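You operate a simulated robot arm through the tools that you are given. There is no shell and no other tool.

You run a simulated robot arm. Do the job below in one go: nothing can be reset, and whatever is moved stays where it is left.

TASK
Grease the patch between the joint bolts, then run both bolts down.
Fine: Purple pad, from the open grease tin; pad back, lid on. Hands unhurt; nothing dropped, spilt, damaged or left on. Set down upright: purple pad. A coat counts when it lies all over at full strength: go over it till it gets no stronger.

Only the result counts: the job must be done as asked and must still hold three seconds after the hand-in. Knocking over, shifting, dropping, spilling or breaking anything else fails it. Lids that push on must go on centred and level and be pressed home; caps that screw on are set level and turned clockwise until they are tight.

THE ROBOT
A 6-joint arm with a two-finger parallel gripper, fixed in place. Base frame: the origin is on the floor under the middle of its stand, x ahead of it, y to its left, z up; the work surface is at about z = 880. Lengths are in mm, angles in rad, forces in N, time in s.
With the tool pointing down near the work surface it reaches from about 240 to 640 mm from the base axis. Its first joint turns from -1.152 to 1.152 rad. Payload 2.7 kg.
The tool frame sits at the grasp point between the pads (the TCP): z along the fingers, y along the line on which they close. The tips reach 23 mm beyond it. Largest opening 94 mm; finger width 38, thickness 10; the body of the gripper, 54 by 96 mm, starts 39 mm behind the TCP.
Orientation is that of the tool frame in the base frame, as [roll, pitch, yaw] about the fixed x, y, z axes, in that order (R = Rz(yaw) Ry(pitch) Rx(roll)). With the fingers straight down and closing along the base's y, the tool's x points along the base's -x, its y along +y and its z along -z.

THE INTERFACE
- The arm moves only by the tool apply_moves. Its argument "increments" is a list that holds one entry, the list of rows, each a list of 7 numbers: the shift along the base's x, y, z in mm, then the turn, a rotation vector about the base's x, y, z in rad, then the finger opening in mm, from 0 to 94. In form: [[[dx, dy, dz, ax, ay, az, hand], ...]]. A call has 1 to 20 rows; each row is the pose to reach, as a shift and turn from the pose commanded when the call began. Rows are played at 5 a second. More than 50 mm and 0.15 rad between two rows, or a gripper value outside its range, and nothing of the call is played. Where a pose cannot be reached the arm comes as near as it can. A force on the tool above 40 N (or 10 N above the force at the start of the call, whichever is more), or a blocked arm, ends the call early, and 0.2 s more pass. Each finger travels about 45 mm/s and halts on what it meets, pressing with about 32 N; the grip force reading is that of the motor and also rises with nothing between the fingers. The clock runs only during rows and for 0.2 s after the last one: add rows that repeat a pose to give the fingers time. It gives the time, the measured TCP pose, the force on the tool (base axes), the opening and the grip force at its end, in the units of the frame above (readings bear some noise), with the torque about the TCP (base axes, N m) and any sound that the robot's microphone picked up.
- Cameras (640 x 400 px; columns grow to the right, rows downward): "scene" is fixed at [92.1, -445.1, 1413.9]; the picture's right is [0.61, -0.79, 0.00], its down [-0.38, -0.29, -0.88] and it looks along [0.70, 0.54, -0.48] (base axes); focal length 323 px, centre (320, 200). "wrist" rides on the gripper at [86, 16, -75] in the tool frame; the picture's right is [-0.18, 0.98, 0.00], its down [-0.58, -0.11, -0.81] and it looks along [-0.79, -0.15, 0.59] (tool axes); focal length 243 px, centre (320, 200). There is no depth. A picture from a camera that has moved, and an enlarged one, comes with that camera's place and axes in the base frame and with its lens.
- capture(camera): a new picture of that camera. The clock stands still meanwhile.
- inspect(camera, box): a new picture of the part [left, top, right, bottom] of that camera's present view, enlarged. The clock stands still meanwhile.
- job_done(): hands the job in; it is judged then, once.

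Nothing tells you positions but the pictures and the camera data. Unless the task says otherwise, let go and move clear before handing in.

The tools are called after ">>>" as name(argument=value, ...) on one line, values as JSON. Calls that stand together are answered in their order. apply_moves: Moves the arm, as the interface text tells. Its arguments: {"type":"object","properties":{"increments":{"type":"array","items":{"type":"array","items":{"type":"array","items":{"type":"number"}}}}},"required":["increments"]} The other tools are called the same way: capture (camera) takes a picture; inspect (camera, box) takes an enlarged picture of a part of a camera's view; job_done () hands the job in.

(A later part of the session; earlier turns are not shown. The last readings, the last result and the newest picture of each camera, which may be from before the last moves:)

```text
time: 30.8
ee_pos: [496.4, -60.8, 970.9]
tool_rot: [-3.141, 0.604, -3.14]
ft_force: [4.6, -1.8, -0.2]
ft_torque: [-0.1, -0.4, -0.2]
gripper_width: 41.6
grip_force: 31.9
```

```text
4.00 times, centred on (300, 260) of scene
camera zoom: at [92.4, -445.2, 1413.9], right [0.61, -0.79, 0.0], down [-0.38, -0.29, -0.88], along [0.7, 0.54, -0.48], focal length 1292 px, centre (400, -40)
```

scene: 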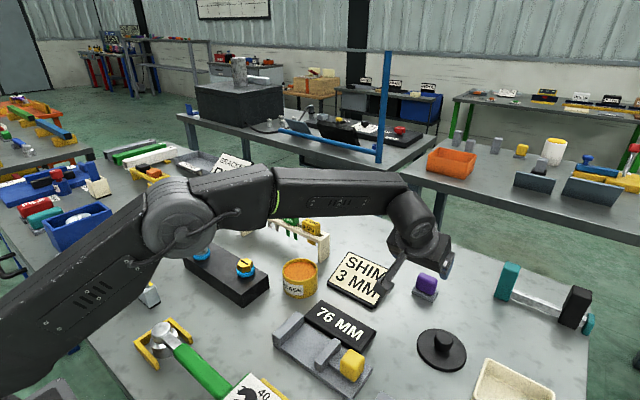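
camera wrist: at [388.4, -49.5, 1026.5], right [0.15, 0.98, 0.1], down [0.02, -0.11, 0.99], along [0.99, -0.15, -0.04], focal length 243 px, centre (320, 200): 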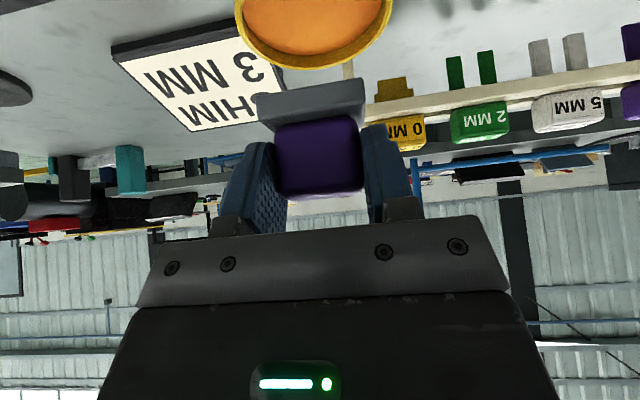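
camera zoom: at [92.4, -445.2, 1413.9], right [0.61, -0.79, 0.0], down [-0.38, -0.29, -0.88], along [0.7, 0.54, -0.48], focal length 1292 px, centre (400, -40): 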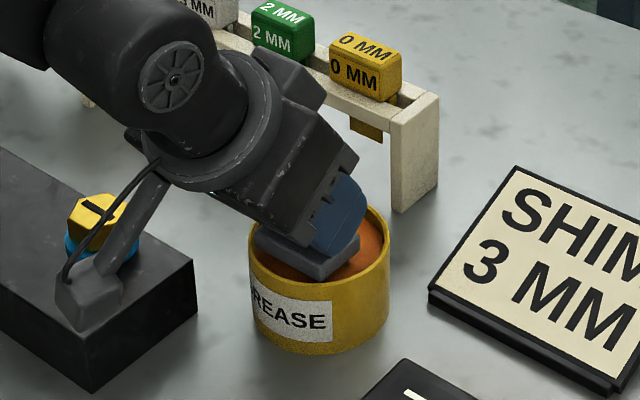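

A sideways force of about 4.6 N appeared. I'll hold and re-read it before going further.

>>> apply_moves(increments=[[[0, 0, 0, 0, 0, 0, 0], [0, 0, 0, 0, 0, 0, 0]]])

>>> capture(camera="scene")

>>> capture(camera="wrist")

```text
time: 31.4
ee_pos: [495.2, -62.1, 970.9]
tool_rot: [3.141, 0.601, -3.138]
ft_force: [2.2, -0.8, -1.7]
ft_torque: [-0.09, -0.09, -0.02]
gripper_width: 41.7
grip_force: 31.9
```

```text
taken
```

scene: 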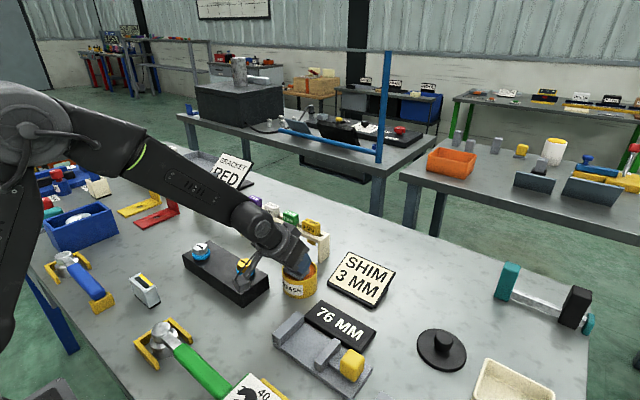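

```text
taken
camera wrist: at [381.8, -44.2, 983.1], right [0.15, 0.98, 0.1], down [0.02, -0.11, 0.99], along [0.99, -0.15, -0.04], focal length 243 px, centre (320, 200)
```

wrist: 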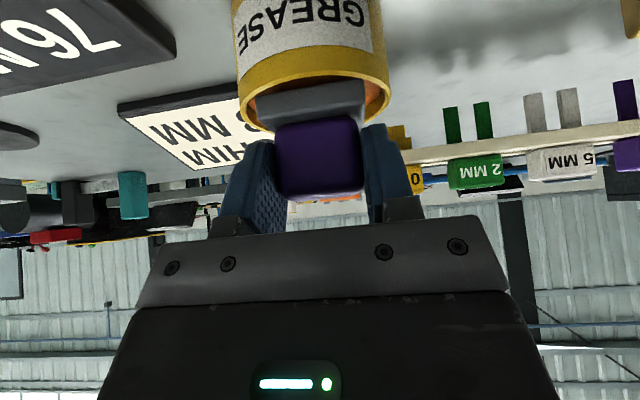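

>>> apply_moves(increments=[[[0, 0, -1, 0, 0, 0, 0], [0, 0, -2, 0, 0, 0, 0], [0, 0, -2, 0, 0, 0, 0]]])

>>> inspect(camera="scene", box=[252, 210, 348, 310])

```text
time: 32.2
ee_pos: [495.5, -59.8, 970.7]
tool_rot: [-3.141, 0.601, -3.142]
ft_force: [2.8, -2.9, 1.0]
ft_torque: [-0.04, -0.12, -0.05]
gripper_width: 41.7
grip_force: 31.9
```

```text
4.00 times, centred on (300, 260) of scene
camera zoom: at [92.2, -445.2, 1413.9], right [0.61, -0.79, 0.0], down [-0.38, -0.29, -0.88], along [0.7, 0.54, -0.48], focal length 1292 px, centre (400, -40)
```

zoom: 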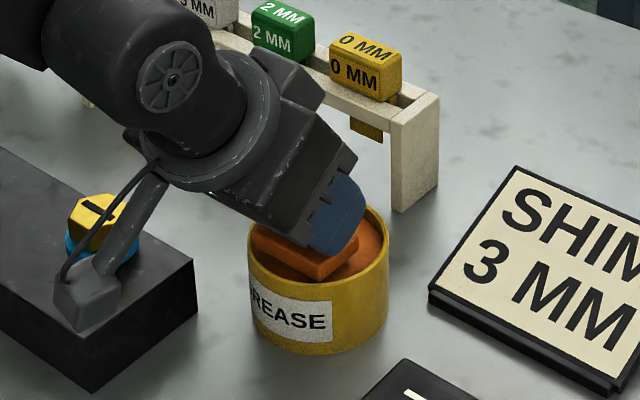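

The pad's base has turned orange, so it's loaded with grease. I'll lift it straight out.

>>> apply_moves(increments=[[[0, 0, 4, 0, 0, 0, 0], [0, 0, 10, 0, 0, 0, 0], [0, 0, 18, 0, 0, 0, 0], [0, 0, 26, 0, 0, 0, 0], [0, 0, 34, 0, 0, 0, 0], [0, 0, 40, 0, 0, 0, 0], [0, 0, 40, 0, 0, 0, 0]]])

>>> inspect(camera="wrist", box=[216, 0, 408, 120])

>>> inspect(camera="scene", box=[170, 200, 346, 310])

```text
time: 33.8
ee_pos: [495.7, -59.8, 1011.5]
tool_rot: [-3.14, 0.603, -3.141]
ft_force: [0.1, 0.7, -1.7]
ft_torque: [-0.01, 0.02, 0.02]
gripper_width: 41.9
grip_force: 31.5
```

```text
3.33 times, centred on (312, 60) of wrist
camera zoom: at [382.7, -43.9, 1024.0], right [0.15, 0.98, 0.1], down [0.02, -0.11, 0.99], along [0.99, -0.15, -0.04], focal length 809 px, centre (347, 667)
```

zoom: 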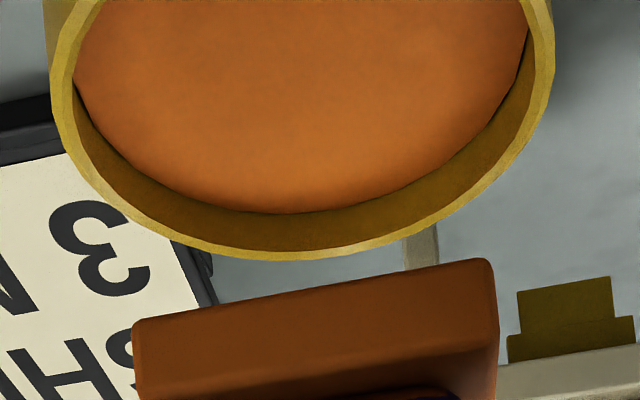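

```text
3.64 times, centred on (258, 255) of scene
camera zoom: at [92.2, -445.1, 1413.9], right [0.61, -0.79, 0.0], down [-0.38, -0.29, -0.88], along [0.7, 0.54, -0.48], focal length 1175 px, centre (546, 0)
```

zoom: 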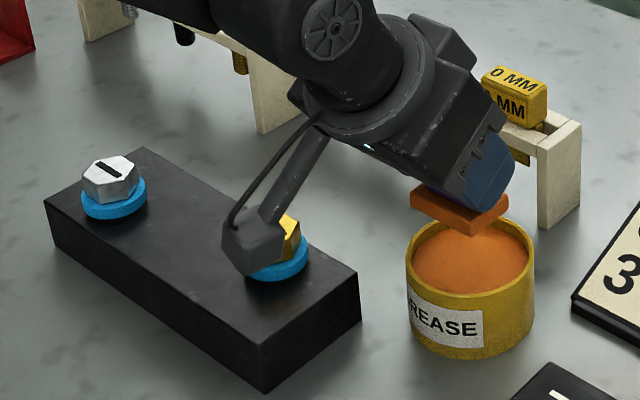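

The pad is loaded and the tin hasn't moved. I'll carry the pad round in front of the block so the wrist camera can see the area between the bolts.

>>> apply_moves(increments=[[[-15, 0, 8, 0, 0, 0, 0], [-40, 0, 15, 0, 0, 0, 0], [-70, 5, 15, 0, 0, 0, 0], [-100, 20, 15, 0, 0, 0, 0], [-122, 45, 15, 0, 0, 0, 0], [-132, 75, 15, 0, 0, 0, 0], [-136, 105, 15, 0, 0, 0, 0], [-136, 130, 15, 0, 0, 0, 0], [-136, 145, 15, 0, 0, 0, 0], [-136, 145, 15, 0, 0, 0, 0]]])

>>> capture(camera="wrist")

>>> inspect(camera="scene", box=[150, 200, 310, 310])

```text
time: 36.0
ee_pos: [360.7, 83.4, 1027.5]
tool_rot: [-3.14, 0.603, -3.14]
ft_force: [-0.5, -0.1, -0.7]
ft_torque: [0.02, 0.02, -0.03]
gripper_width: 41.7
grip_force: 32.0
```

```text
taken
camera wrist: at [247.7, 99.9, 1039.8], right [0.15, 0.98, 0.1], down [0.02, -0.11, 0.99], along [0.99, -0.15, -0.04], focal length 243 px, centre (320, 200)
```

wrist: 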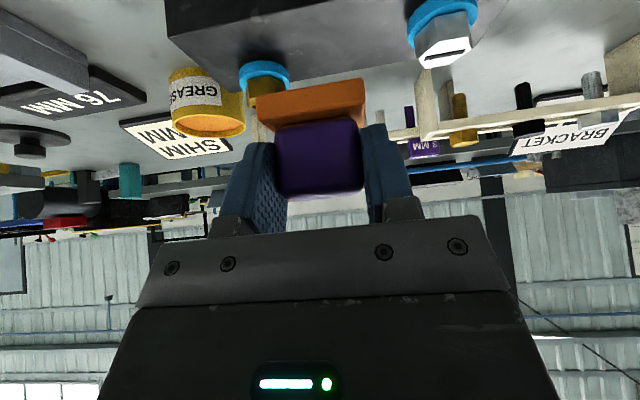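

```text
3.64 times, centred on (230, 255) of scene
camera zoom: at [92.2, -445.1, 1413.9], right [0.61, -0.79, 0.0], down [-0.38, -0.29, -0.88], along [0.7, 0.54, -0.48], focal length 1175 px, centre (647, 0)
```

zoom: 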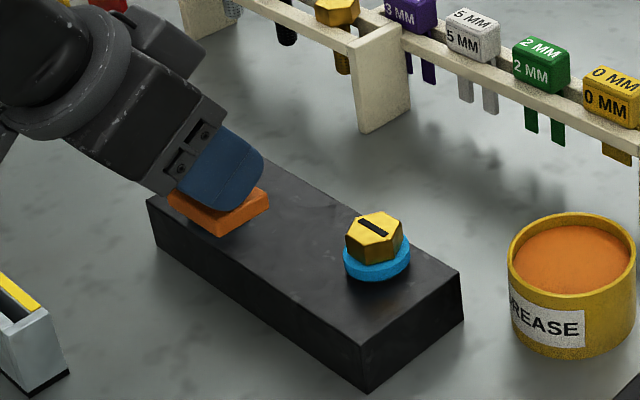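

>>> inspect(camera="wrist", box=[160, 0, 352, 120])

>>> inspect(camera="wrist", box=[310, 0, 502, 120])

>>> inspect(camera="scene", box=[180, 225, 276, 285])

```text
3.33 times, centred on (256, 60) of wrist
camera zoom: at [247.7, 99.9, 1039.8], right [0.15, 0.98, 0.1], down [0.02, -0.11, 0.99], along [0.99, -0.15, -0.04], focal length 809 px, centre (533, 667)
```

zoom: 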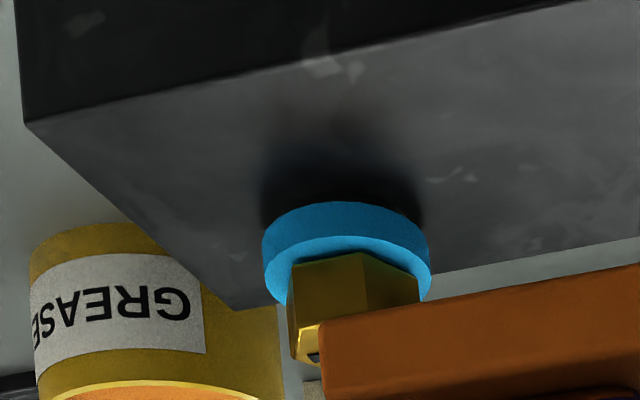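

```text
3.33 times, centred on (406, 60) of wrist
camera zoom: at [247.7, 99.9, 1039.8], right [0.15, 0.98, 0.1], down [0.02, -0.11, 0.99], along [0.99, -0.15, -0.04], focal length 809 px, centre (33, 667)
```

zoom: 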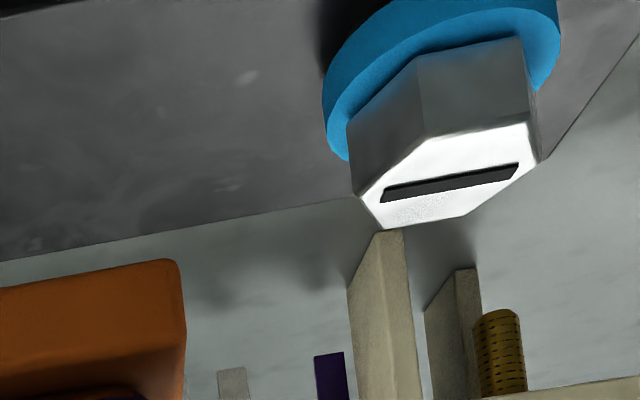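

```text
6.67 times, centred on (228, 255) of scene
camera zoom: at [92.2, -445.1, 1413.9], right [0.61, -0.79, 0.0], down [-0.38, -0.29, -0.88], along [0.7, 0.54, -0.48], focal length 2154 px, centre (933, -167)
```

zoom: 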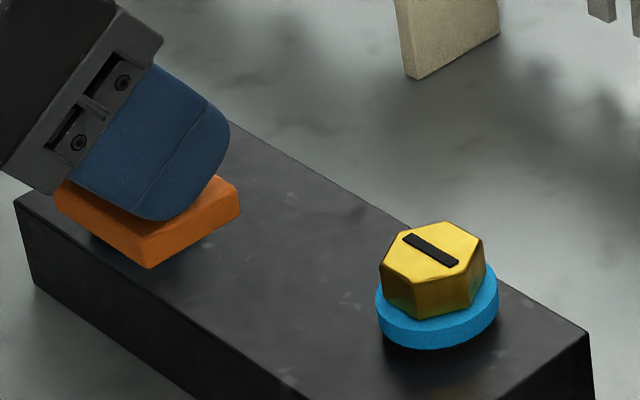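

The block top is at z≈919. The bolts are at about (437,36) and (416,169), and both heads top out near z=945. The patch should be around (426,102), so I'm bringing the pad over it.

>>> apply_moves(increments=[[[20, 10, -5, 0, 0, 0, 0], [40, 18.3, -12, 0, 0, 0, 0], [56, 18.3, -22, 0, 0, 0, 0], [56, 18.3, -34, 0, 0, 0, 0], [56, 18.3, -46, 0, 0, 0, 0], [56, 18.3, -56, 0, 0, 0, 0], [56, 18.3, -56, 0, 0, 0, 0]]])

>>> inspect(camera="scene", box=[150, 200, 310, 310])

>>> capture(camera="wrist")

```text
time: 37.6
ee_pos: [416.3, 104.2, 969.1]
tool_rot: [-3.141, 0.599, -3.14]
ft_force: [0.0, -1.1, -1.1]
ft_torque: [-0.01, 0.02, 0.04]
gripper_width: 42.0
grip_force: 31.8
```

```text
3.64 times, centred on (230, 255) of scene
camera zoom: at [92.2, -445.1, 1413.9], right [0.61, -0.79, 0.0], down [-0.38, -0.29, -0.88], along [0.7, 0.54, -0.48], focal length 1175 px, centre (647, 0)
```

zoom: 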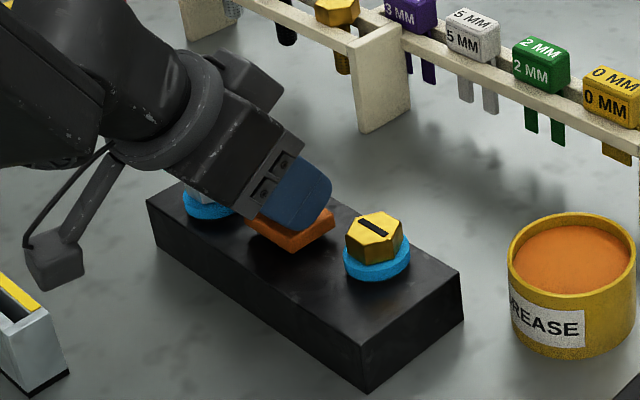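

```text
taken
camera wrist: at [302.2, 119.8, 980.8], right [0.15, 0.98, 0.1], down [0.02, -0.11, 0.99], along [0.99, -0.15, -0.04], focal length 243 px, centre (320, 200)
```

wrist: 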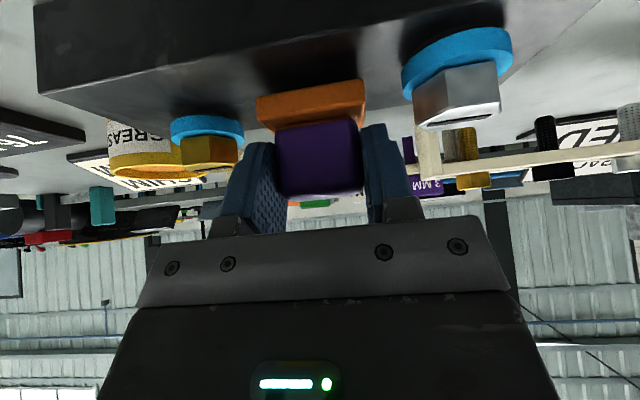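

>>> apply_moves(increments=[[[0, 0, -2, 0, 0, 0, 0], [0, 0, -4, 0, 0, 0, 0], [0, 0, -5, 0, 0, 0, 0], [0, 0, -5, 0, 0, 0, 0]]])

>>> apply_moves(increments=[[[0, 0, -1, 0, 0, 0, 0], [0, 0, -1, 0, 0, 0, 0]]])

>>> apply_moves(increments=[[[0, 0, -1, 0, 0, 0, 0], [0, 0, -1, 0, 0, 0, 0]]])

>>> inspect(camera="scene", box=[180, 225, 276, 285])

```text
time: 38.6
ee_pos: [415.3, 102.0, 963.8]
tool_rot: [3.142, 0.6, -3.141]
ft_force: [0.2, 0.9, -1.9]
ft_torque: [0.04, 0.02, -0.02]
gripper_width: 41.9
grip_force: 31.8
```

```text
time: 39.2
ee_pos: [415.3, 101.5, 963.9]
tool_rot: [3.141, 0.601, -3.141]
ft_force: [0.9, -0.8, -0.9]
ft_torque: [0.01, 0.02, 0.03]
gripper_width: 41.6
grip_force: 32.4
```

```text
time: 39.8
ee_pos: [415.5, 102.6, 962.2]
tool_rot: [3.141, 0.603, -3.138]
ft_force: [-1.2, 1.2, 2.8]
ft_torque: [0.14, -0.01, 0.07]
gripper_width: 41.3
grip_force: 32.9
```

```text
6.67 times, centred on (228, 255) of scene
camera zoom: at [92.1, -445.1, 1413.9], right [0.61, -0.79, 0.0], down [-0.38, -0.29, -0.88], along [0.7, 0.54, -0.48], focal length 2154 px, centre (933, -167)
```

zoom: 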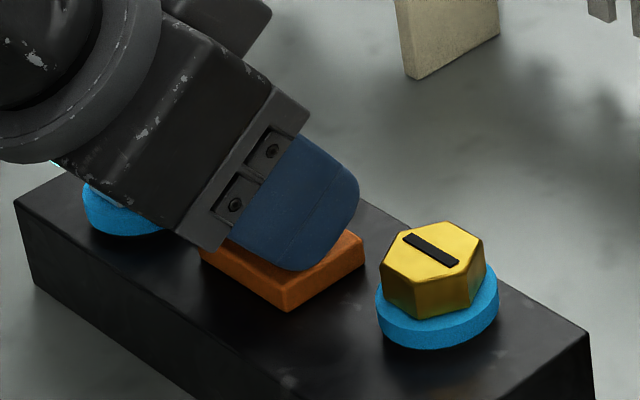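

Light contact of about 4 N. I'll wipe along y by ±13 mm at this height, then lift and look at the coat.

>>> apply_moves(increments=[[[0, 4, 0, 0, 0, 0, 0], [0, 8, 0, 0, 0, 0, 0], [0, 12, 0, 0, 0, 0, 0], [0, 8, 0, 0, 0, 0, 0], [0, 4, 0, 0, 0, 0, 0], [0, 0, 0, 0, 0, 0, 0], [0, -4, 0, 0, 0, 0, 0], [0, -8, 0, 0, 0, 0, 0], [0, -12, 0, 0, 0, 0, 0], [0, -8, 0, 0, 0, 0, 0], [0, -4, 0, 0, 0, 0, 0], [0, 0, 0, 0, 0, 0, 0], [0, 0, 0, 0, 0, 0, 0]]])

>>> inspect(camera="scene", box=[180, 225, 276, 285])

```text
time: 42.6
ee_pos: [416.5, 103.1, 963.4]
tool_rot: [3.141, 0.599, -3.141]
ft_force: [-1.3, 0.0, -2.0]
ft_torque: [0.01, -0.01, 0.0]
gripper_width: 41.6
grip_force: 31.9
```

```text
6.67 times, centred on (228, 255) of scene
camera zoom: at [92.2, -445.1, 1413.9], right [0.61, -0.79, 0.0], down [-0.38, -0.29, -0.88], along [0.7, 0.54, -0.48], focal length 2154 px, centre (933, -167)
```

zoom: 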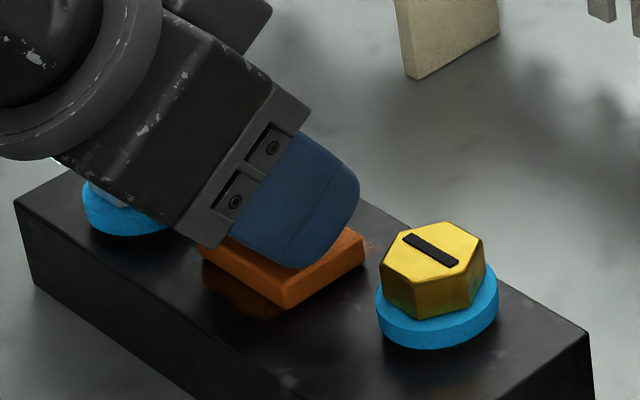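

Orange smears are showing. I'll lift and step back to inspect the coat.

>>> apply_moves(increments=[[[0, 0, 5, 0, 0, 0, 0], [0, 0, 15, 0, 0, 0, 0], [0, 0, 30, 0, 0, 0, 0], [-20, -10, 45, 0, 0, 0, 0], [-45, -20, 55, 0, 0, 0, 0], [-70, -20, 60, 0, 0, 0, 0], [-95, -20, 60, 0, 0, 0, 0], [-110, -20, 60, 0, 0, 0, 0], [-110, -20, 60, 0, 0, 0, 0]]])

>>> inspect(camera="scene", box=[180, 225, 276, 285])

>>> capture(camera="wrist")

```text
time: 44.6
ee_pos: [326.7, 84.4, 1036.2]
tool_rot: [-3.141, 0.601, -3.141]
ft_force: [0.3, 0.4, -0.9]
ft_torque: [0.0, 0.02, 0.01]
gripper_width: 42.0
grip_force: 31.8
out of reach, approached as far as the arm can: row 7, 8, 9
```

```text
6.67 times, centred on (228, 255) of scene
camera zoom: at [92.2, -445.1, 1413.9], right [0.61, -0.79, 0.0], down [-0.38, -0.29, -0.88], along [0.7, 0.54, -0.48], focal length 2154 px, centre (933, -167)
```

zoom: 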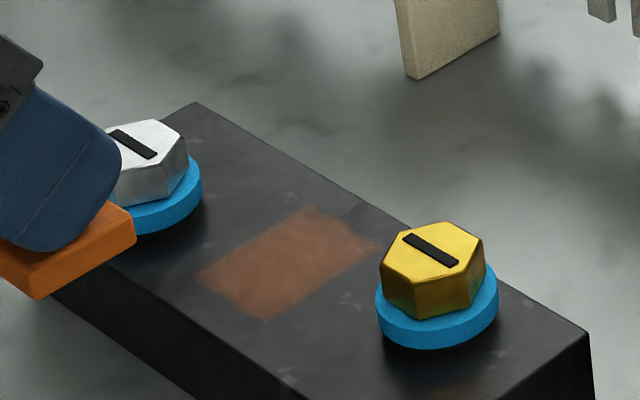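

```text
taken
camera wrist: at [213.2, 102.1, 1049.5], right [0.15, 0.98, 0.1], down [0.03, -0.11, 0.99], along [0.99, -0.15, -0.04], focal length 243 px, centre (320, 200)
```

wrist: 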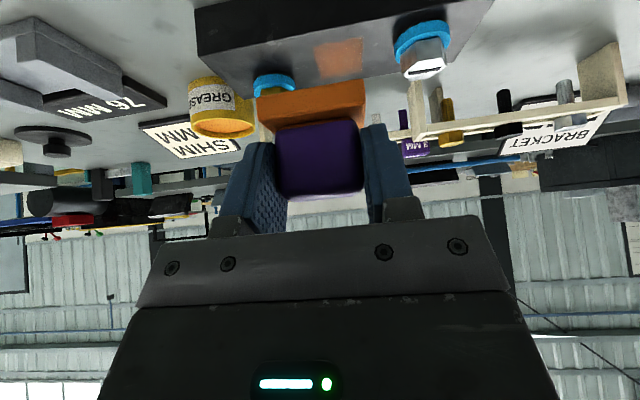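

The coat shows as a faint orange rectangle. I'll zoom in with the wrist camera to measure it.

>>> inspect(camera="wrist", box=[240, 10, 432, 130])

>>> inspect(camera="scene", box=[196, 246, 260, 286])

```text
3.33 times, centred on (336, 70) of wrist
camera zoom: at [213.2, 102.1, 1049.5], right [0.15, 0.98, 0.1], down [0.03, -0.11, 0.99], along [0.99, -0.15, -0.04], focal length 809 px, centre (267, 633)
```

zoom: 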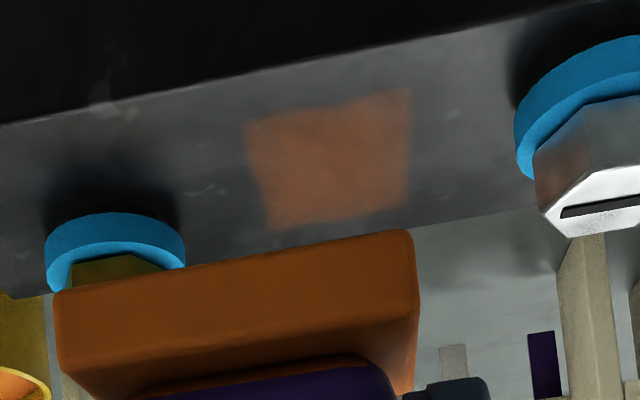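

```text
10.00 times, centred on (228, 266) of scene
camera zoom: at [92.2, -445.1, 1413.9], right [0.61, -0.79, 0.0], down [-0.38, -0.29, -0.88], along [0.7, 0.54, -0.48], focal length 3230 px, centre (1240, -460)
```

zoom: 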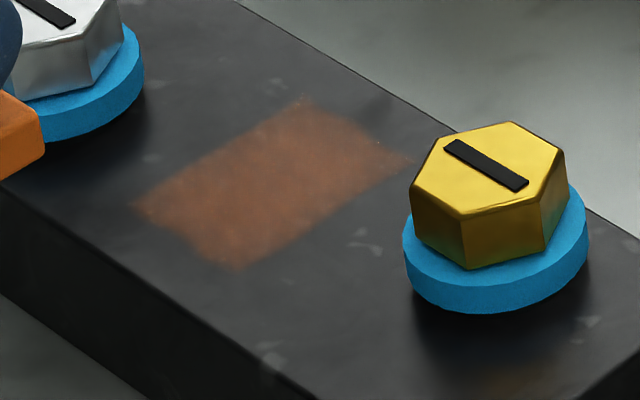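

The coat covers roughly x 401–452, y 81–121 and is centred at (426.5,101). It's still faint, so I'll go back with a bit more pressure and wipe the full area in x and y.

>>> apply_moves(increments=[[[25, 6, -10, 0, 0, 0, 0], [50, 12, -22, 0, 0, 0, 0], [75, 16, -36, 0, 0, 0, 0], [90, 16.5, -50, 0, 0, 0, 0], [90, 16.5, -62, 0, 0, 0, 0], [90, 16.5, -70, 0, 0, 0, 0], [90, 16.5, -70, 0, 0, 0, 0]]])

>>> apply_moves(increments=[[[0, 0, -1.5, 0, 0, 0, 0], [0, 0, -3, 0, 0, 0, 0], [0, 0, -3, 0, 0, 0, 0]]])

>>> apply_moves(increments=[[[0, 0, -1, 0, 0, 0, 0], [0, 0, -1, 0, 0, 0, 0]]])

```text
time: 46.2
ee_pos: [418.1, 106.1, 966.3]
tool_rot: [-3.141, 0.601, -3.141]
ft_force: [-0.6, -0.1, -2.4]
ft_torque: [0.02, 0.06, 0.01]
gripper_width: 41.4
grip_force: 31.6
```

```text
time: 47.0
ee_pos: [417.4, 104.6, 962.7]
tool_rot: [-3.141, 0.601, -3.139]
ft_force: [0.6, -0.3, -2.3]
ft_torque: [-0.01, 0.02, 0.05]
gripper_width: 41.9
grip_force: 32.0
```

```text
time: 47.6
ee_pos: [416.8, 105.9, 963.3]
tool_rot: [-3.141, 0.602, -3.14]
ft_force: [-0.1, -0.1, -1.7]
ft_torque: [-0.01, 0.0, 0.0]
gripper_width: 41.7
grip_force: 32.0
```

>>> apply_moves(increments=[[[0, -2, -0.5, 0, 0, 0, 0], [0, -4, -1, 0, 0, 0, 0], [0, -4, -1, 0, 0, 0, 0]]])

>>> apply_moves(increments=[[[0, 0, -1, 0, 0, 0, 0], [0, 0, -1, 0, 0, 0, 0]]])

```text
time: 48.4
ee_pos: [416.6, 100.4, 962.0]
tool_rot: [-3.14, 0.602, -3.14]
ft_force: [-0.1, 0.7, 0.7]
ft_torque: [0.08, 0.01, -0.04]
gripper_width: 41.9
grip_force: 32.1
```

```text
time: 49.0
ee_pos: [419.1, 101.0, 961.6]
tool_rot: [3.141, 0.605, -3.14]
ft_force: [-6.7, 1.4, 20.7]
ft_torque: [0.08, 0.48, -0.02]
gripper_width: 41.7
grip_force: 32.5
```

Contact is stiff (21 N), so I'll ease up 0.6 mm and then wipe in x and y over the whole patch.

>>> apply_moves(increments=[[[0, 0, 0.6, 0, 0, 0, 0], [0, 0, 0.6, 0, 0, 0, 0]]])

>>> apply_moves(increments=[[[4, 0, 0, 0, 0, 0, 0], [8, 0, 0, 0, 0, 0, 0], [12, 3, 0, 0, 0, 0, 0], [8, 5, 0, 0, 0, 0, 0], [4, 5, 0, 0, 0, 0, 0], [0, 5, 0, 0, 0, 0, 0], [-4, 5, 0, 0, 0, 0, 0], [-8, 5, 0, 0, 0, 0, 0], [-12, 2, 0, 0, 0, 0, 0], [-12, -2, 0, 0, 0, 0, 0], [-8, -5, 0, 0, 0, 0, 0], [-4, -5, 0, 0, 0, 0, 0], [0, -5, 0, 0, 0, 0, 0], [4, -5, 0, 0, 0, 0, 0], [8, -5, 0, 0, 0, 0, 0], [12, -2, 0, 0, 0, 0, 0], [8, 0, 0, 0, 0, 0, 0], [4, 0, 0, 0, 0, 0, 0], [0, 0, 0, 0, 0, 0, 0], [0, 0, 0, 0, 0, 0, 0]]])

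>>> inspect(camera="scene", box=[180, 225, 276, 285])

```text
time: 49.6
ee_pos: [417.3, 100.1, 962.4]
tool_rot: [-3.141, 0.603, -3.138]
ft_force: [-1.4, 0.8, 18.1]
ft_torque: [0.1, 0.0, 0.0]
gripper_width: 41.6
grip_force: 32.1
```

```text
time: 52.1
ee_pos: [411.1, 97.9, 962.3]
tool_rot: [3.141, 0.609, -3.138]
ft_force: [-0.7, -0.6, 2.2]
ft_torque: [-0.04, 0.05, 0.02]
gripper_width: 41.6
grip_force: 31.7
stopped in row 12: the force on the tool passed its limit at 41 N (the readings are from after the stop); the commanded pose is now the measured one
```

```text
6.67 times, centred on (228, 255) of scene
camera zoom: at [92.1, -445.1, 1413.9], right [0.61, -0.79, 0.0], down [-0.38, -0.29, -0.88], along [0.7, 0.54, -0.48], focal length 2154 px, centre (933, -167)
```

zoom: 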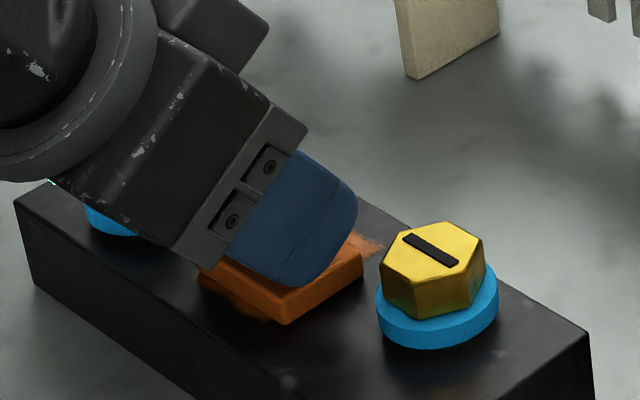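

The force limit tripped from pressing too hard, but contact is now light. I'll continue with gentler strokes from here.

>>> apply_moves(increments=[[[3, 0, 0.2, 0, 0, 0, 0], [6, 0, 0.2, 0, 0, 0, 0], [9, 0, 0.2, 0, 0, 0, 0], [12, 0, 0.2, 0, 0, 0, 0], [15, 1, 0.2, 0, 0, 0, 0], [17, 3, 0.2, 0, 0, 0, 0], [15, 5, 0.2, 0, 0, 0, 0], [12, 6, 0.2, 0, 0, 0, 0], [9, 6, 0.2, 0, 0, 0, 0], [6, 6, 0.2, 0, 0, 0, 0]]])

>>> inspect(camera="wrist", box=[216, 40, 408, 160])

```text
time: 54.3
ee_pos: [416.0, 102.3, 961.7]
tool_rot: [3.142, 0.606, -3.141]
ft_force: [-0.3, -0.3, -1.2]
ft_torque: [-0.02, -0.01, 0.01]
gripper_width: 41.7
grip_force: 31.8
```

```text
3.33 times, centred on (312, 100) of wrist
camera zoom: at [302.5, 119.0, 973.4], right [0.15, 0.98, 0.11], down [0.02, -0.11, 0.99], along [0.99, -0.15, -0.04], focal length 809 px, centre (347, 533)
```

zoom: 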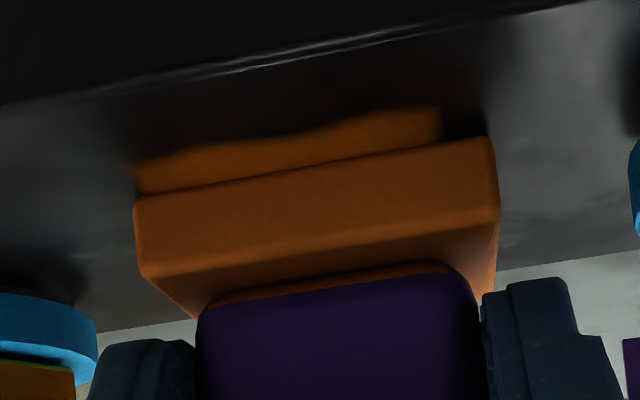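

>>> apply_moves(increments=[[[0, 0, 5, 0, 0, 0, 0], [0, 0, 15, 0, 0, 0, 0], [0, 0, 30, 0, 0, 0, 0], [-20, -8, 42, 0, 0, 0, 0], [-45, -16, 50, 0, 0, 0, 0], [-60, -16, 55, 0, 0, 0, 0], [-60, -16, 55, 0, 0, 0, 0]]])

>>> inspect(camera="wrist", box=[240, 0, 432, 120])

>>> inspect(camera="scene", box=[196, 246, 260, 286])

```text
time: 55.9
ee_pos: [354.9, 87.2, 1016.2]
tool_rot: [3.14, 0.606, -3.14]
ft_force: [-0.3, -0.6, -1.2]
ft_torque: [0.0, 0.0, -0.01]
gripper_width: 41.6
grip_force: 32.4
```

```text
3.33 times, centred on (336, 60) of wrist
camera zoom: at [242.3, 104.5, 1028.1], right [0.15, 0.98, 0.11], down [0.02, -0.11, 0.99], along [0.99, -0.15, -0.04], focal length 809 px, centre (267, 667)
```

zoom: 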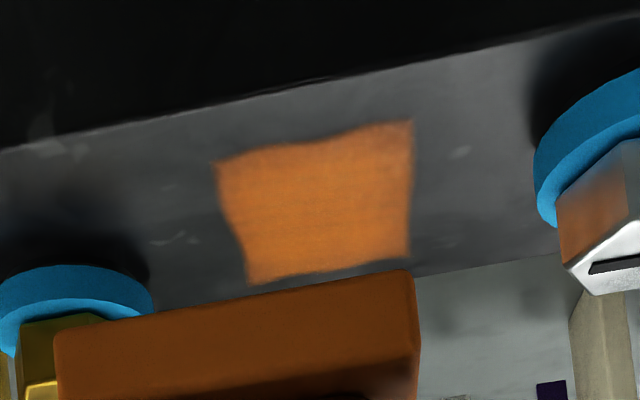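

```text
10.00 times, centred on (228, 266) of scene
camera zoom: at [92.2, -445.1, 1413.9], right [0.61, -0.79, 0.0], down [-0.38, -0.29, -0.88], along [0.7, 0.54, -0.48], focal length 3230 px, centre (1240, -460)
```

zoom: 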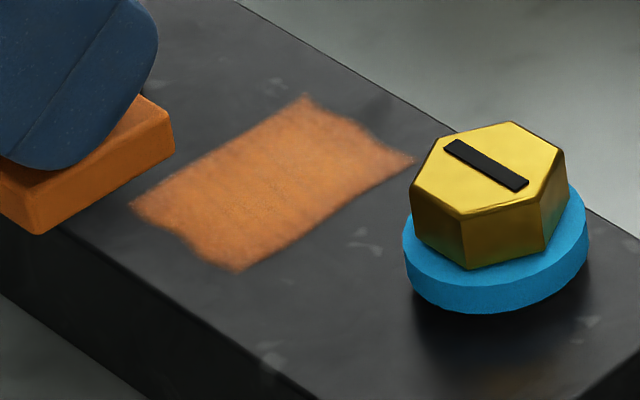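

The coat is much stronger now, and the patch spans about x 399–450, y 80–121. I'll do another gentle pass and compare the colour.

>>> apply_moves(increments=[[[25, 6, -8, 0, 0, 0, 0], [48, 12, -20, 0, 0, 0, 0], [59.4, 12.1, -34, 0, 0, 0, 0], [59.4, 12.1, -46, 0, 0, 0, 0], [59.4, 12.1, -53, 0, 0, 0, 0], [59.4, 12.1, -54.5, 0, 0, 0, 0], [59.4, 12.1, -54.5, 0, 0, 0, 0]]])

>>> apply_moves(increments=[[[0, 0, -0.5, 0, 0, 0, 0], [0, 0, -0.5, 0, 0, 0, 0]]])

>>> apply_moves(increments=[[[0, 0, -0.5, 0, 0, 0, 0], [0, 0, -0.5, 0, 0, 0, 0]]])

```text
time: 57.5
ee_pos: [416.6, 100.2, 962.4]
tool_rot: [-3.141, 0.607, -3.141]
ft_force: [-0.4, 0.9, -1.3]
ft_torque: [0.01, 0.01, 0.02]
gripper_width: 41.7
grip_force: 32.1
```

```text
time: 58.1
ee_pos: [416.4, 99.1, 962.8]
tool_rot: [3.14, 0.607, -3.139]
ft_force: [0.1, -1.1, -1.3]
ft_torque: [-0.03, -0.04, -0.04]
gripper_width: 41.8
grip_force: 31.6
```

```text
time: 58.7
ee_pos: [416.1, 98.9, 960.4]
tool_rot: [3.14, 0.607, -3.14]
ft_force: [-1.3, 1.5, 3.3]
ft_torque: [0.0, 0.06, -0.02]
gripper_width: 41.8
grip_force: 32.1
```

Light contact of about 4.5 N again. I'm wiping the full patch slowly.

>>> apply_moves(increments=[[[3, 1, 0, 0, 0, 0, 0], [6, 2, 0, 0, 0, 0, 0], [9, 3, 0, 0, 0, 0, 0], [11, 3, 0, 0, 0, 0, 0], [8, 3, 0, 0, 0, 0, 0], [5, 3, 0, 0, 0, 0, 0], [2, 3, 0, 0, 0, 0, 0], [-1, 3, 0, 0, 0, 0, 0], [-4, 3, 0, 0, 0, 0, 0], [-7, 3, 0, 0, 0, 0, 0], [-10, 2, 0, 0, 0, 0, 0], [-10, -1, 0, 0, 0, 0, 0], [-7, -3, 0, 0, 0, 0, 0], [-4, -3, 0, 0, 0, 0, 0], [-1, -3, 0, 0, 0, 0, 0], [2, -3, 0, 0, 0, 0, 0], [5, -3, 0, 0, 0, 0, 0], [8, -3, 0, 0, 0, 0, 0], [11, -2, 0, 0, 0, 0, 0], [11, 0, 0, 0, 0, 0, 0]]])

```text
time: 62.9
ee_pos: [428.1, 97.2, 962.5]
tool_rot: [-3.141, 0.609, 3.141]
ft_force: [-1.8, -10.1, 23.7]
ft_torque: [-0.3, 0.3, 0.09]
gripper_width: 41.7
grip_force: 32.4
```

>>> apply_moves(increments=[[[0, 0, 5, 0, 0, 0, 0], [0, 0, 15, 0, 0, 0, 0], [-5, 0, 30, 0, 0, 0, 0], [-30, -8, 42, 0, 0, 0, 0], [-55, -12, 50, 0, 0, 0, 0], [-71, -12, 55, 0, 0, 0, 0], [-71, -12, 55, 0, 0, 0, 0]]])

>>> inspect(camera="wrist", box=[240, 0, 432, 120])

>>> inspect(camera="scene", box=[196, 246, 260, 286])

```text
time: 64.5
ee_pos: [357.9, 89.3, 1016.4]
tool_rot: [3.14, 0.606, -3.14]
ft_force: [0.2, -0.2, -1.7]
ft_torque: [0.03, -0.01, -0.01]
gripper_width: 41.9
grip_force: 32.2
```

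```text
3.33 times, centred on (336, 60) of wrist
camera zoom: at [244.0, 105.3, 1028.4], right [0.15, 0.98, 0.11], down [0.02, -0.11, 0.99], along [0.99, -0.15, -0.04], focal length 809 px, centre (267, 667)
```

zoom: 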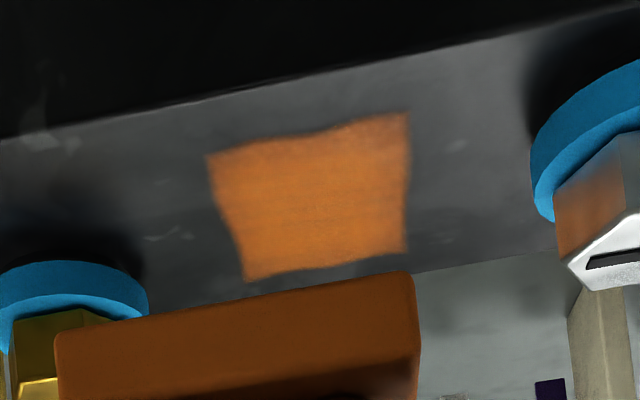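

```text
10.00 times, centred on (228, 266) of scene
camera zoom: at [92.2, -445.1, 1413.9], right [0.61, -0.79, 0.0], down [-0.38, -0.29, -0.88], along [0.7, 0.54, -0.48], focal length 3230 px, centre (1240, -460)
```

zoom: 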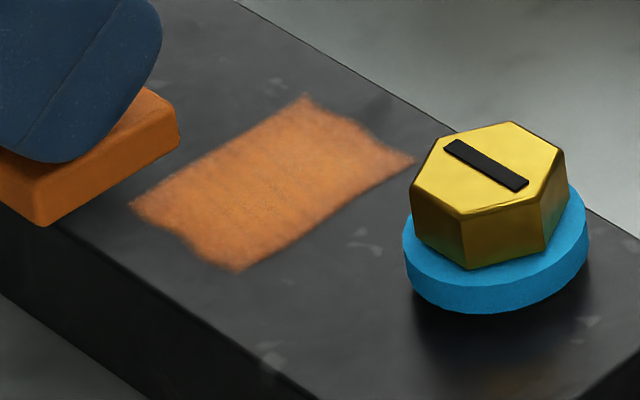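

The coat looks nearly saturated. To be certain, I'll reload the pad from the tin and go over it again, then compare.

>>> apply_moves(increments=[[[0, -12, 3, 0, 0, 0, 0], [0, -35, 8, 0, 0, 0, 0], [3, -65, 8, 0, 0, 0, 0], [15, -95, 8, 0, 0, 0, 0], [35, -120, 8, 0, 0, 0, 0], [60, -140, 6, 0, 0, 0, 0], [90, -150, 4, 0, 0, 0, 0], [118, -150, 0, 0, 0, 0, 0], [135, -150, -4, 0, 0, 0, 0], [139, -150, -8, 0, 0, 0, 0], [139, -150, -14, 0, 0, 0, 0], [139, -150, -14, 0, 0, 0, 0]]])

>>> inspect(camera="wrist", box=[216, 0, 408, 120])

```text
time: 67.1
ee_pos: [494.0, -64.4, 1002.5]
tool_rot: [3.139, 0.606, 3.141]
ft_force: [-0.1, 0.6, -1.0]
ft_torque: [0.01, 0.0, 0.0]
gripper_width: 41.8
grip_force: 31.5
```

```text
3.33 times, centred on (312, 60) of wrist
camera zoom: at [380.6, -47.2, 1014.2], right [0.15, 0.98, 0.11], down [0.02, -0.11, 0.99], along [0.99, -0.15, -0.04], focal length 809 px, centre (347, 667)
```

zoom: 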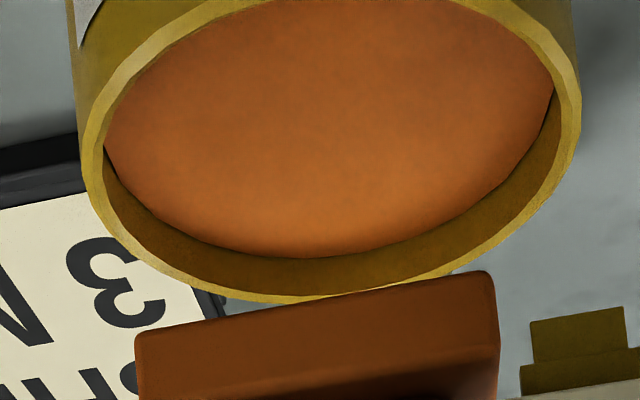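

>>> apply_moves(increments=[[[2, 2.6, -6, 0, 0, 0, 0], [2, 2.6, -14, 0, 0, 0, 0], [2, 2.6, -22, 0, 0, 0, 0], [2, 2.6, -28, 0, 0, 0, 0], [2, 2.6, -31, 0, 0, 0, 0], [2, 2.6, -31, 0, 0, 0, 0]]])

>>> apply_moves(increments=[[[0, 0, -0.7, 0, 0, 0, 0], [0, 0, -1.4, 0, 0, 0, 0], [0, 0, -1.4, 0, 0, 0, 0]]])

>>> inspect(camera="scene", box=[252, 210, 348, 310])

```text
time: 68.5
ee_pos: [497.4, -59.9, 971.4]
tool_rot: [3.138, 0.606, -3.138]
ft_force: [0.0, 0.8, -0.9]
ft_torque: [0.03, 0.0, 0.0]
gripper_width: 41.6
grip_force: 31.8
```

```text
time: 69.3
ee_pos: [496.7, -59.8, 968.5]
tool_rot: [3.14, 0.606, -3.139]
ft_force: [0.0, 0.1, -0.9]
ft_torque: [0.04, 0.01, -0.01]
gripper_width: 41.8
grip_force: 32.5
```

```text
4.00 times, centred on (300, 260) of scene
camera zoom: at [92.2, -445.1, 1413.9], right [0.61, -0.79, 0.0], down [-0.38, -0.29, -0.88], along [0.7, 0.54, -0.48], focal length 1292 px, centre (400, -40)
```

zoom: 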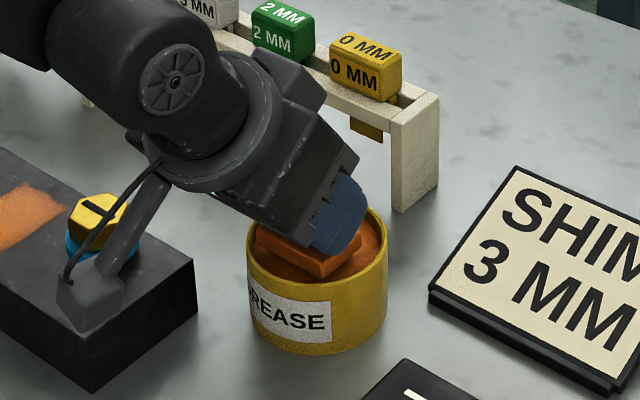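

>>> apply_moves(increments=[[[0, 0, -0.7, 0, 0, 0, 0], [0, 0, -1.4, 0, 0, 0, 0], [0, 0, -1.4, 0, 0, 0, 0]]])

>>> inspect(camera="wrist", box=[216, 20, 408, 140])

```text
time: 70.1
ee_pos: [496.9, -59.8, 969.2]
tool_rot: [3.14, 0.605, -3.138]
ft_force: [0.2, 0.0, -1.7]
ft_torque: [-0.02, 0.03, 0.0]
gripper_width: 41.9
grip_force: 32.1
```

```text
3.33 times, centred on (312, 80) of wrist
camera zoom: at [383.4, -43.4, 979.9], right [0.15, 0.98, 0.11], down [0.02, -0.11, 0.99], along [0.99, -0.15, -0.04], focal length 809 px, centre (347, 600)
```

zoom: 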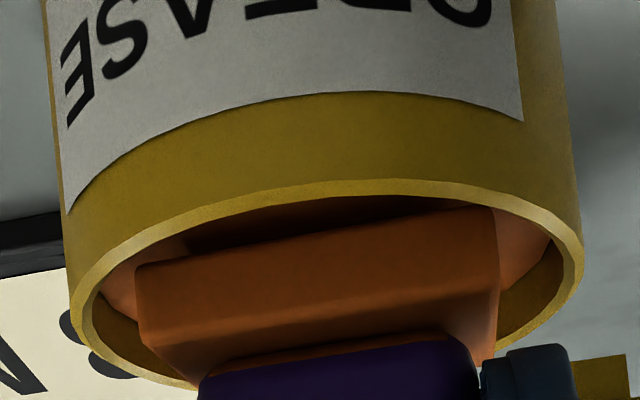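

>>> apply_moves(increments=[[[0, 0, -0.7, 0, 0, 0, 0], [0, 0, -1.4, 0, 0, 0, 0], [0, 0, -1.4, 0, 0, 0, 0]]])

>>> apply_moves(increments=[[[0, 0, -0.7, 0, 0, 0, 0], [0, 0, -1.2, 0, 0, 0, 0], [0, 0, -1.2, 0, 0, 0, 0]]])

>>> inspect(camera="scene", box=[252, 210, 348, 310])

>>> inspect(camera="wrist", box=[216, 20, 408, 140])

```text
time: 70.9
ee_pos: [497.5, -60.4, 967.2]
tool_rot: [3.139, 0.605, -3.141]
ft_force: [0.2, -0.3, -2.0]
ft_torque: [0.0, 0.04, 0.02]
gripper_width: 41.7
grip_force: 32.5
```

```text
time: 71.7
ee_pos: [498.2, -59.8, 964.8]
tool_rot: [3.138, 0.606, -3.141]
ft_force: [0.4, -0.6, -1.7]
ft_torque: [0.0, -0.01, 0.01]
gripper_width: 41.9
grip_force: 31.9
```

```text
4.00 times, centred on (300, 260) of scene
camera zoom: at [92.2, -445.1, 1413.9], right [0.61, -0.79, 0.0], down [-0.38, -0.29, -0.88], along [0.7, 0.54, -0.48], focal length 1292 px, centre (400, -40)
```

zoom: 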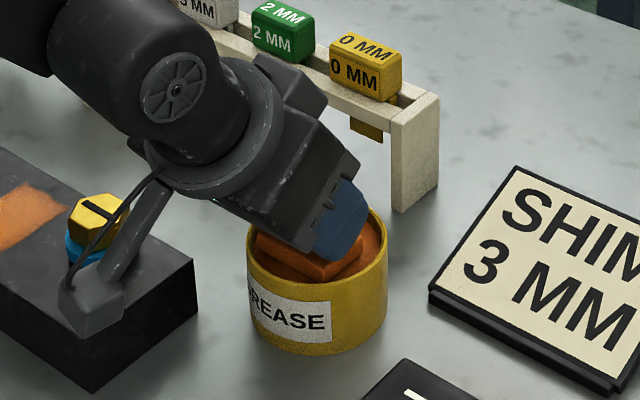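

```text
3.33 times, centred on (312, 80) of wrist
camera zoom: at [383.8, -43.8, 977.2], right [0.15, 0.98, 0.11], down [0.02, -0.11, 0.99], along [0.99, -0.15, -0.04], focal length 809 px, centre (347, 600)
```

zoom: 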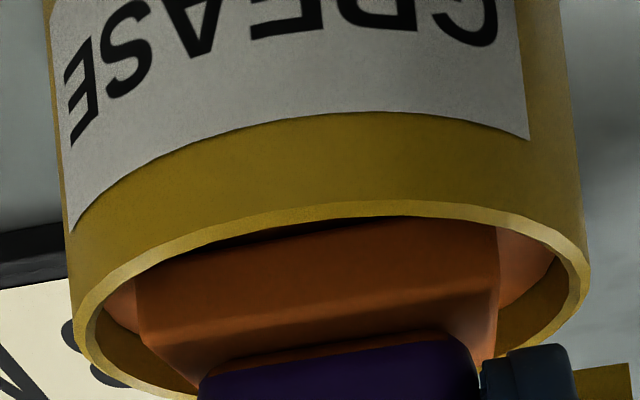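

>>> apply_moves(increments=[[[0, 0, -0.5, 0, 0, 0, 0], [0, 0, -1.0, 0, 0, 0, 0], [0, 0, -1.0, 0, 0, 0, 0]]])

>>> apply_moves(increments=[[[0, 0, -0.5, 0, 0, 0, 0], [0, 0, -1.0, 0, 0, 0, 0], [0, 0, -1.0, 0, 0, 0, 0]]])

>>> inspect(camera="wrist", box=[216, 20, 408, 140])

```text
time: 72.5
ee_pos: [496.1, -59.7, 963.7]
tool_rot: [3.14, 0.606, -3.141]
ft_force: [-0.4, 0.2, -1.8]
ft_torque: [-0.01, 0.0, -0.02]
gripper_width: 41.4
grip_force: 31.8
```

```text
time: 73.3
ee_pos: [497.5, -59.4, 963.5]
tool_rot: [3.14, 0.605, -3.14]
ft_force: [-1.0, -0.4, 1.7]
ft_torque: [-0.01, 0.07, 0.01]
gripper_width: 41.4
grip_force: 31.8
```

```text
3.33 times, centred on (312, 80) of wrist
camera zoom: at [383.8, -43.5, 975.3], right [0.15, 0.98, 0.11], down [0.02, -0.11, 0.99], along [0.99, -0.15, -0.03], focal length 809 px, centre (347, 600)
```

zoom: 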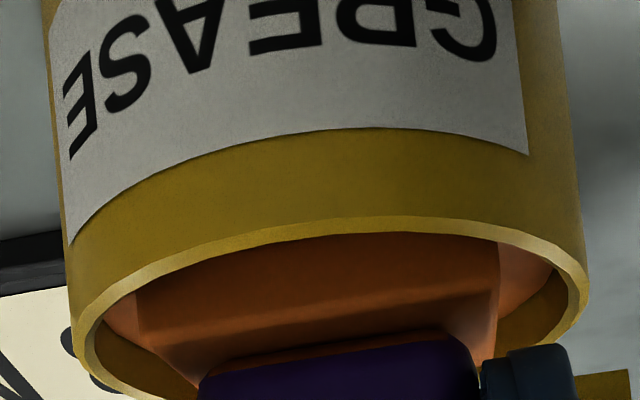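

Contact with the grease confirmed at about 3 N. I'm lifting out and returning to the patch.

>>> apply_moves(increments=[[[0, 0, 3, 0, 0, 0, 0], [0, 0, 8, 0, 0, 0, 0], [0, 0, 16, 0, 0, 0, 0], [0, 0, 26, 0, 0, 0, 0], [0, 0, 38, 0, 0, 0, 0], [0, 0, 50, 0, 0, 0, 0], [-10, 0, 58, 0, 0, 0, 0], [-35, 0, 62, 0, 0, 0, 0], [-65, 5, 62, 0, 0, 0, 0], [-95, 20, 62, 0, 0, 0, 0], [-118, 45, 60, 0, 0, 0, 0], [-130, 75, 58, 0, 0, 0, 0], [-135, 105, 56, 0, 0, 0, 0], [-138, 130, 54, 0, 0, 0, 0], [-139, 145, 54, 0, 0, 0, 0], [-139, 148, 54, 0, 0, 0, 0], [-139, 148, 54, 0, 0, 0, 0]]])

>>> inspect(camera="wrist", box=[240, 0, 432, 120])

>>> inspect(camera="scene", box=[180, 220, 340, 320])

```text
time: 76.9
ee_pos: [358.9, 87.1, 1018.6]
tool_rot: [3.139, 0.605, -3.14]
ft_force: [0.0, 0.3, -1.5]
ft_torque: [0.01, 0.0, -0.03]
gripper_width: 41.7
grip_force: 31.8
```

```text
3.33 times, centred on (336, 60) of wrist
camera zoom: at [245.2, 103.2, 1029.4], right [0.15, 0.98, 0.11], down [0.02, -0.11, 0.99], along [0.99, -0.15, -0.04], focal length 809 px, centre (267, 667)
```

zoom: 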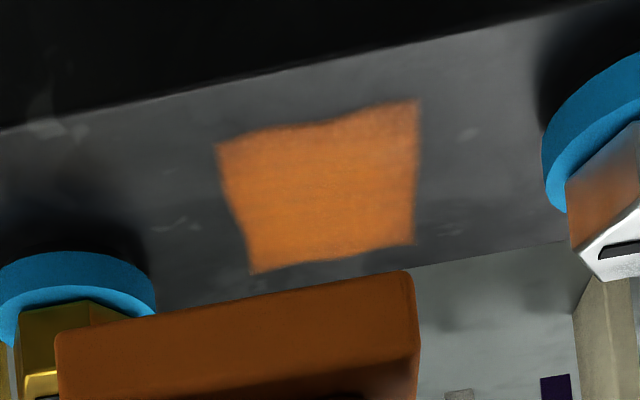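

```text
4.00 times, centred on (260, 270) of scene
camera zoom: at [92.2, -445.1, 1413.9], right [0.61, -0.79, 0.0], down [-0.38, -0.29, -0.88], along [0.7, 0.54, -0.48], focal length 1292 px, centre (560, -80)
```

zoom: 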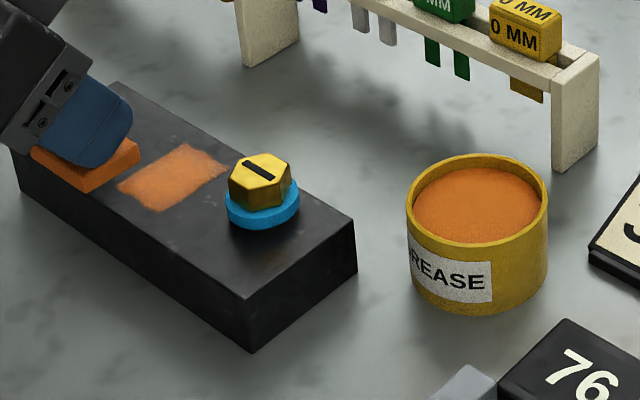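

>>> apply_moves(increments=[[[25, 6, -8, 0, 0, 0, 0], [48, 11.5, -20, 0, 0, 0, 0], [57, 11.5, -34, 0, 0, 0, 0], [57, 11.5, -46, 0, 0, 0, 0], [57, 11.5, -53, 0, 0, 0, 0], [57, 11.5, -55.6, 0, 0, 0, 0], [57, 11.5, -55.6, 0, 0, 0, 0]]])

>>> apply_moves(increments=[[[0, 0, -0.5, 0, 0, 0, 0], [0, 0, -0.5, 0, 0, 0, 0]]])

>>> apply_moves(increments=[[[0, 0, -0.4, 0, 0, 0, 0], [0, 0, -0.4, 0, 0, 0, 0]]])

```text
time: 78.5
ee_pos: [415.3, 101.7, 961.7]
tool_rot: [3.14, 0.605, -3.14]
ft_force: [0.5, 0.4, -1.2]
ft_torque: [0.02, 0.02, 0.03]
gripper_width: 41.7
grip_force: 31.7
```

```text
time: 79.1
ee_pos: [415.2, 100.1, 961.1]
tool_rot: [3.14, 0.605, -3.141]
ft_force: [-0.2, -0.2, -0.7]
ft_torque: [0.01, -0.03, 0.01]
gripper_width: 41.7
grip_force: 31.4
```

```text
time: 79.7
ee_pos: [416.2, 100.5, 961.9]
tool_rot: [3.139, 0.607, -3.139]
ft_force: [-0.7, -0.4, 3.9]
ft_torque: [-0.07, 0.16, 0.01]
gripper_width: 41.5
grip_force: 32.1
```

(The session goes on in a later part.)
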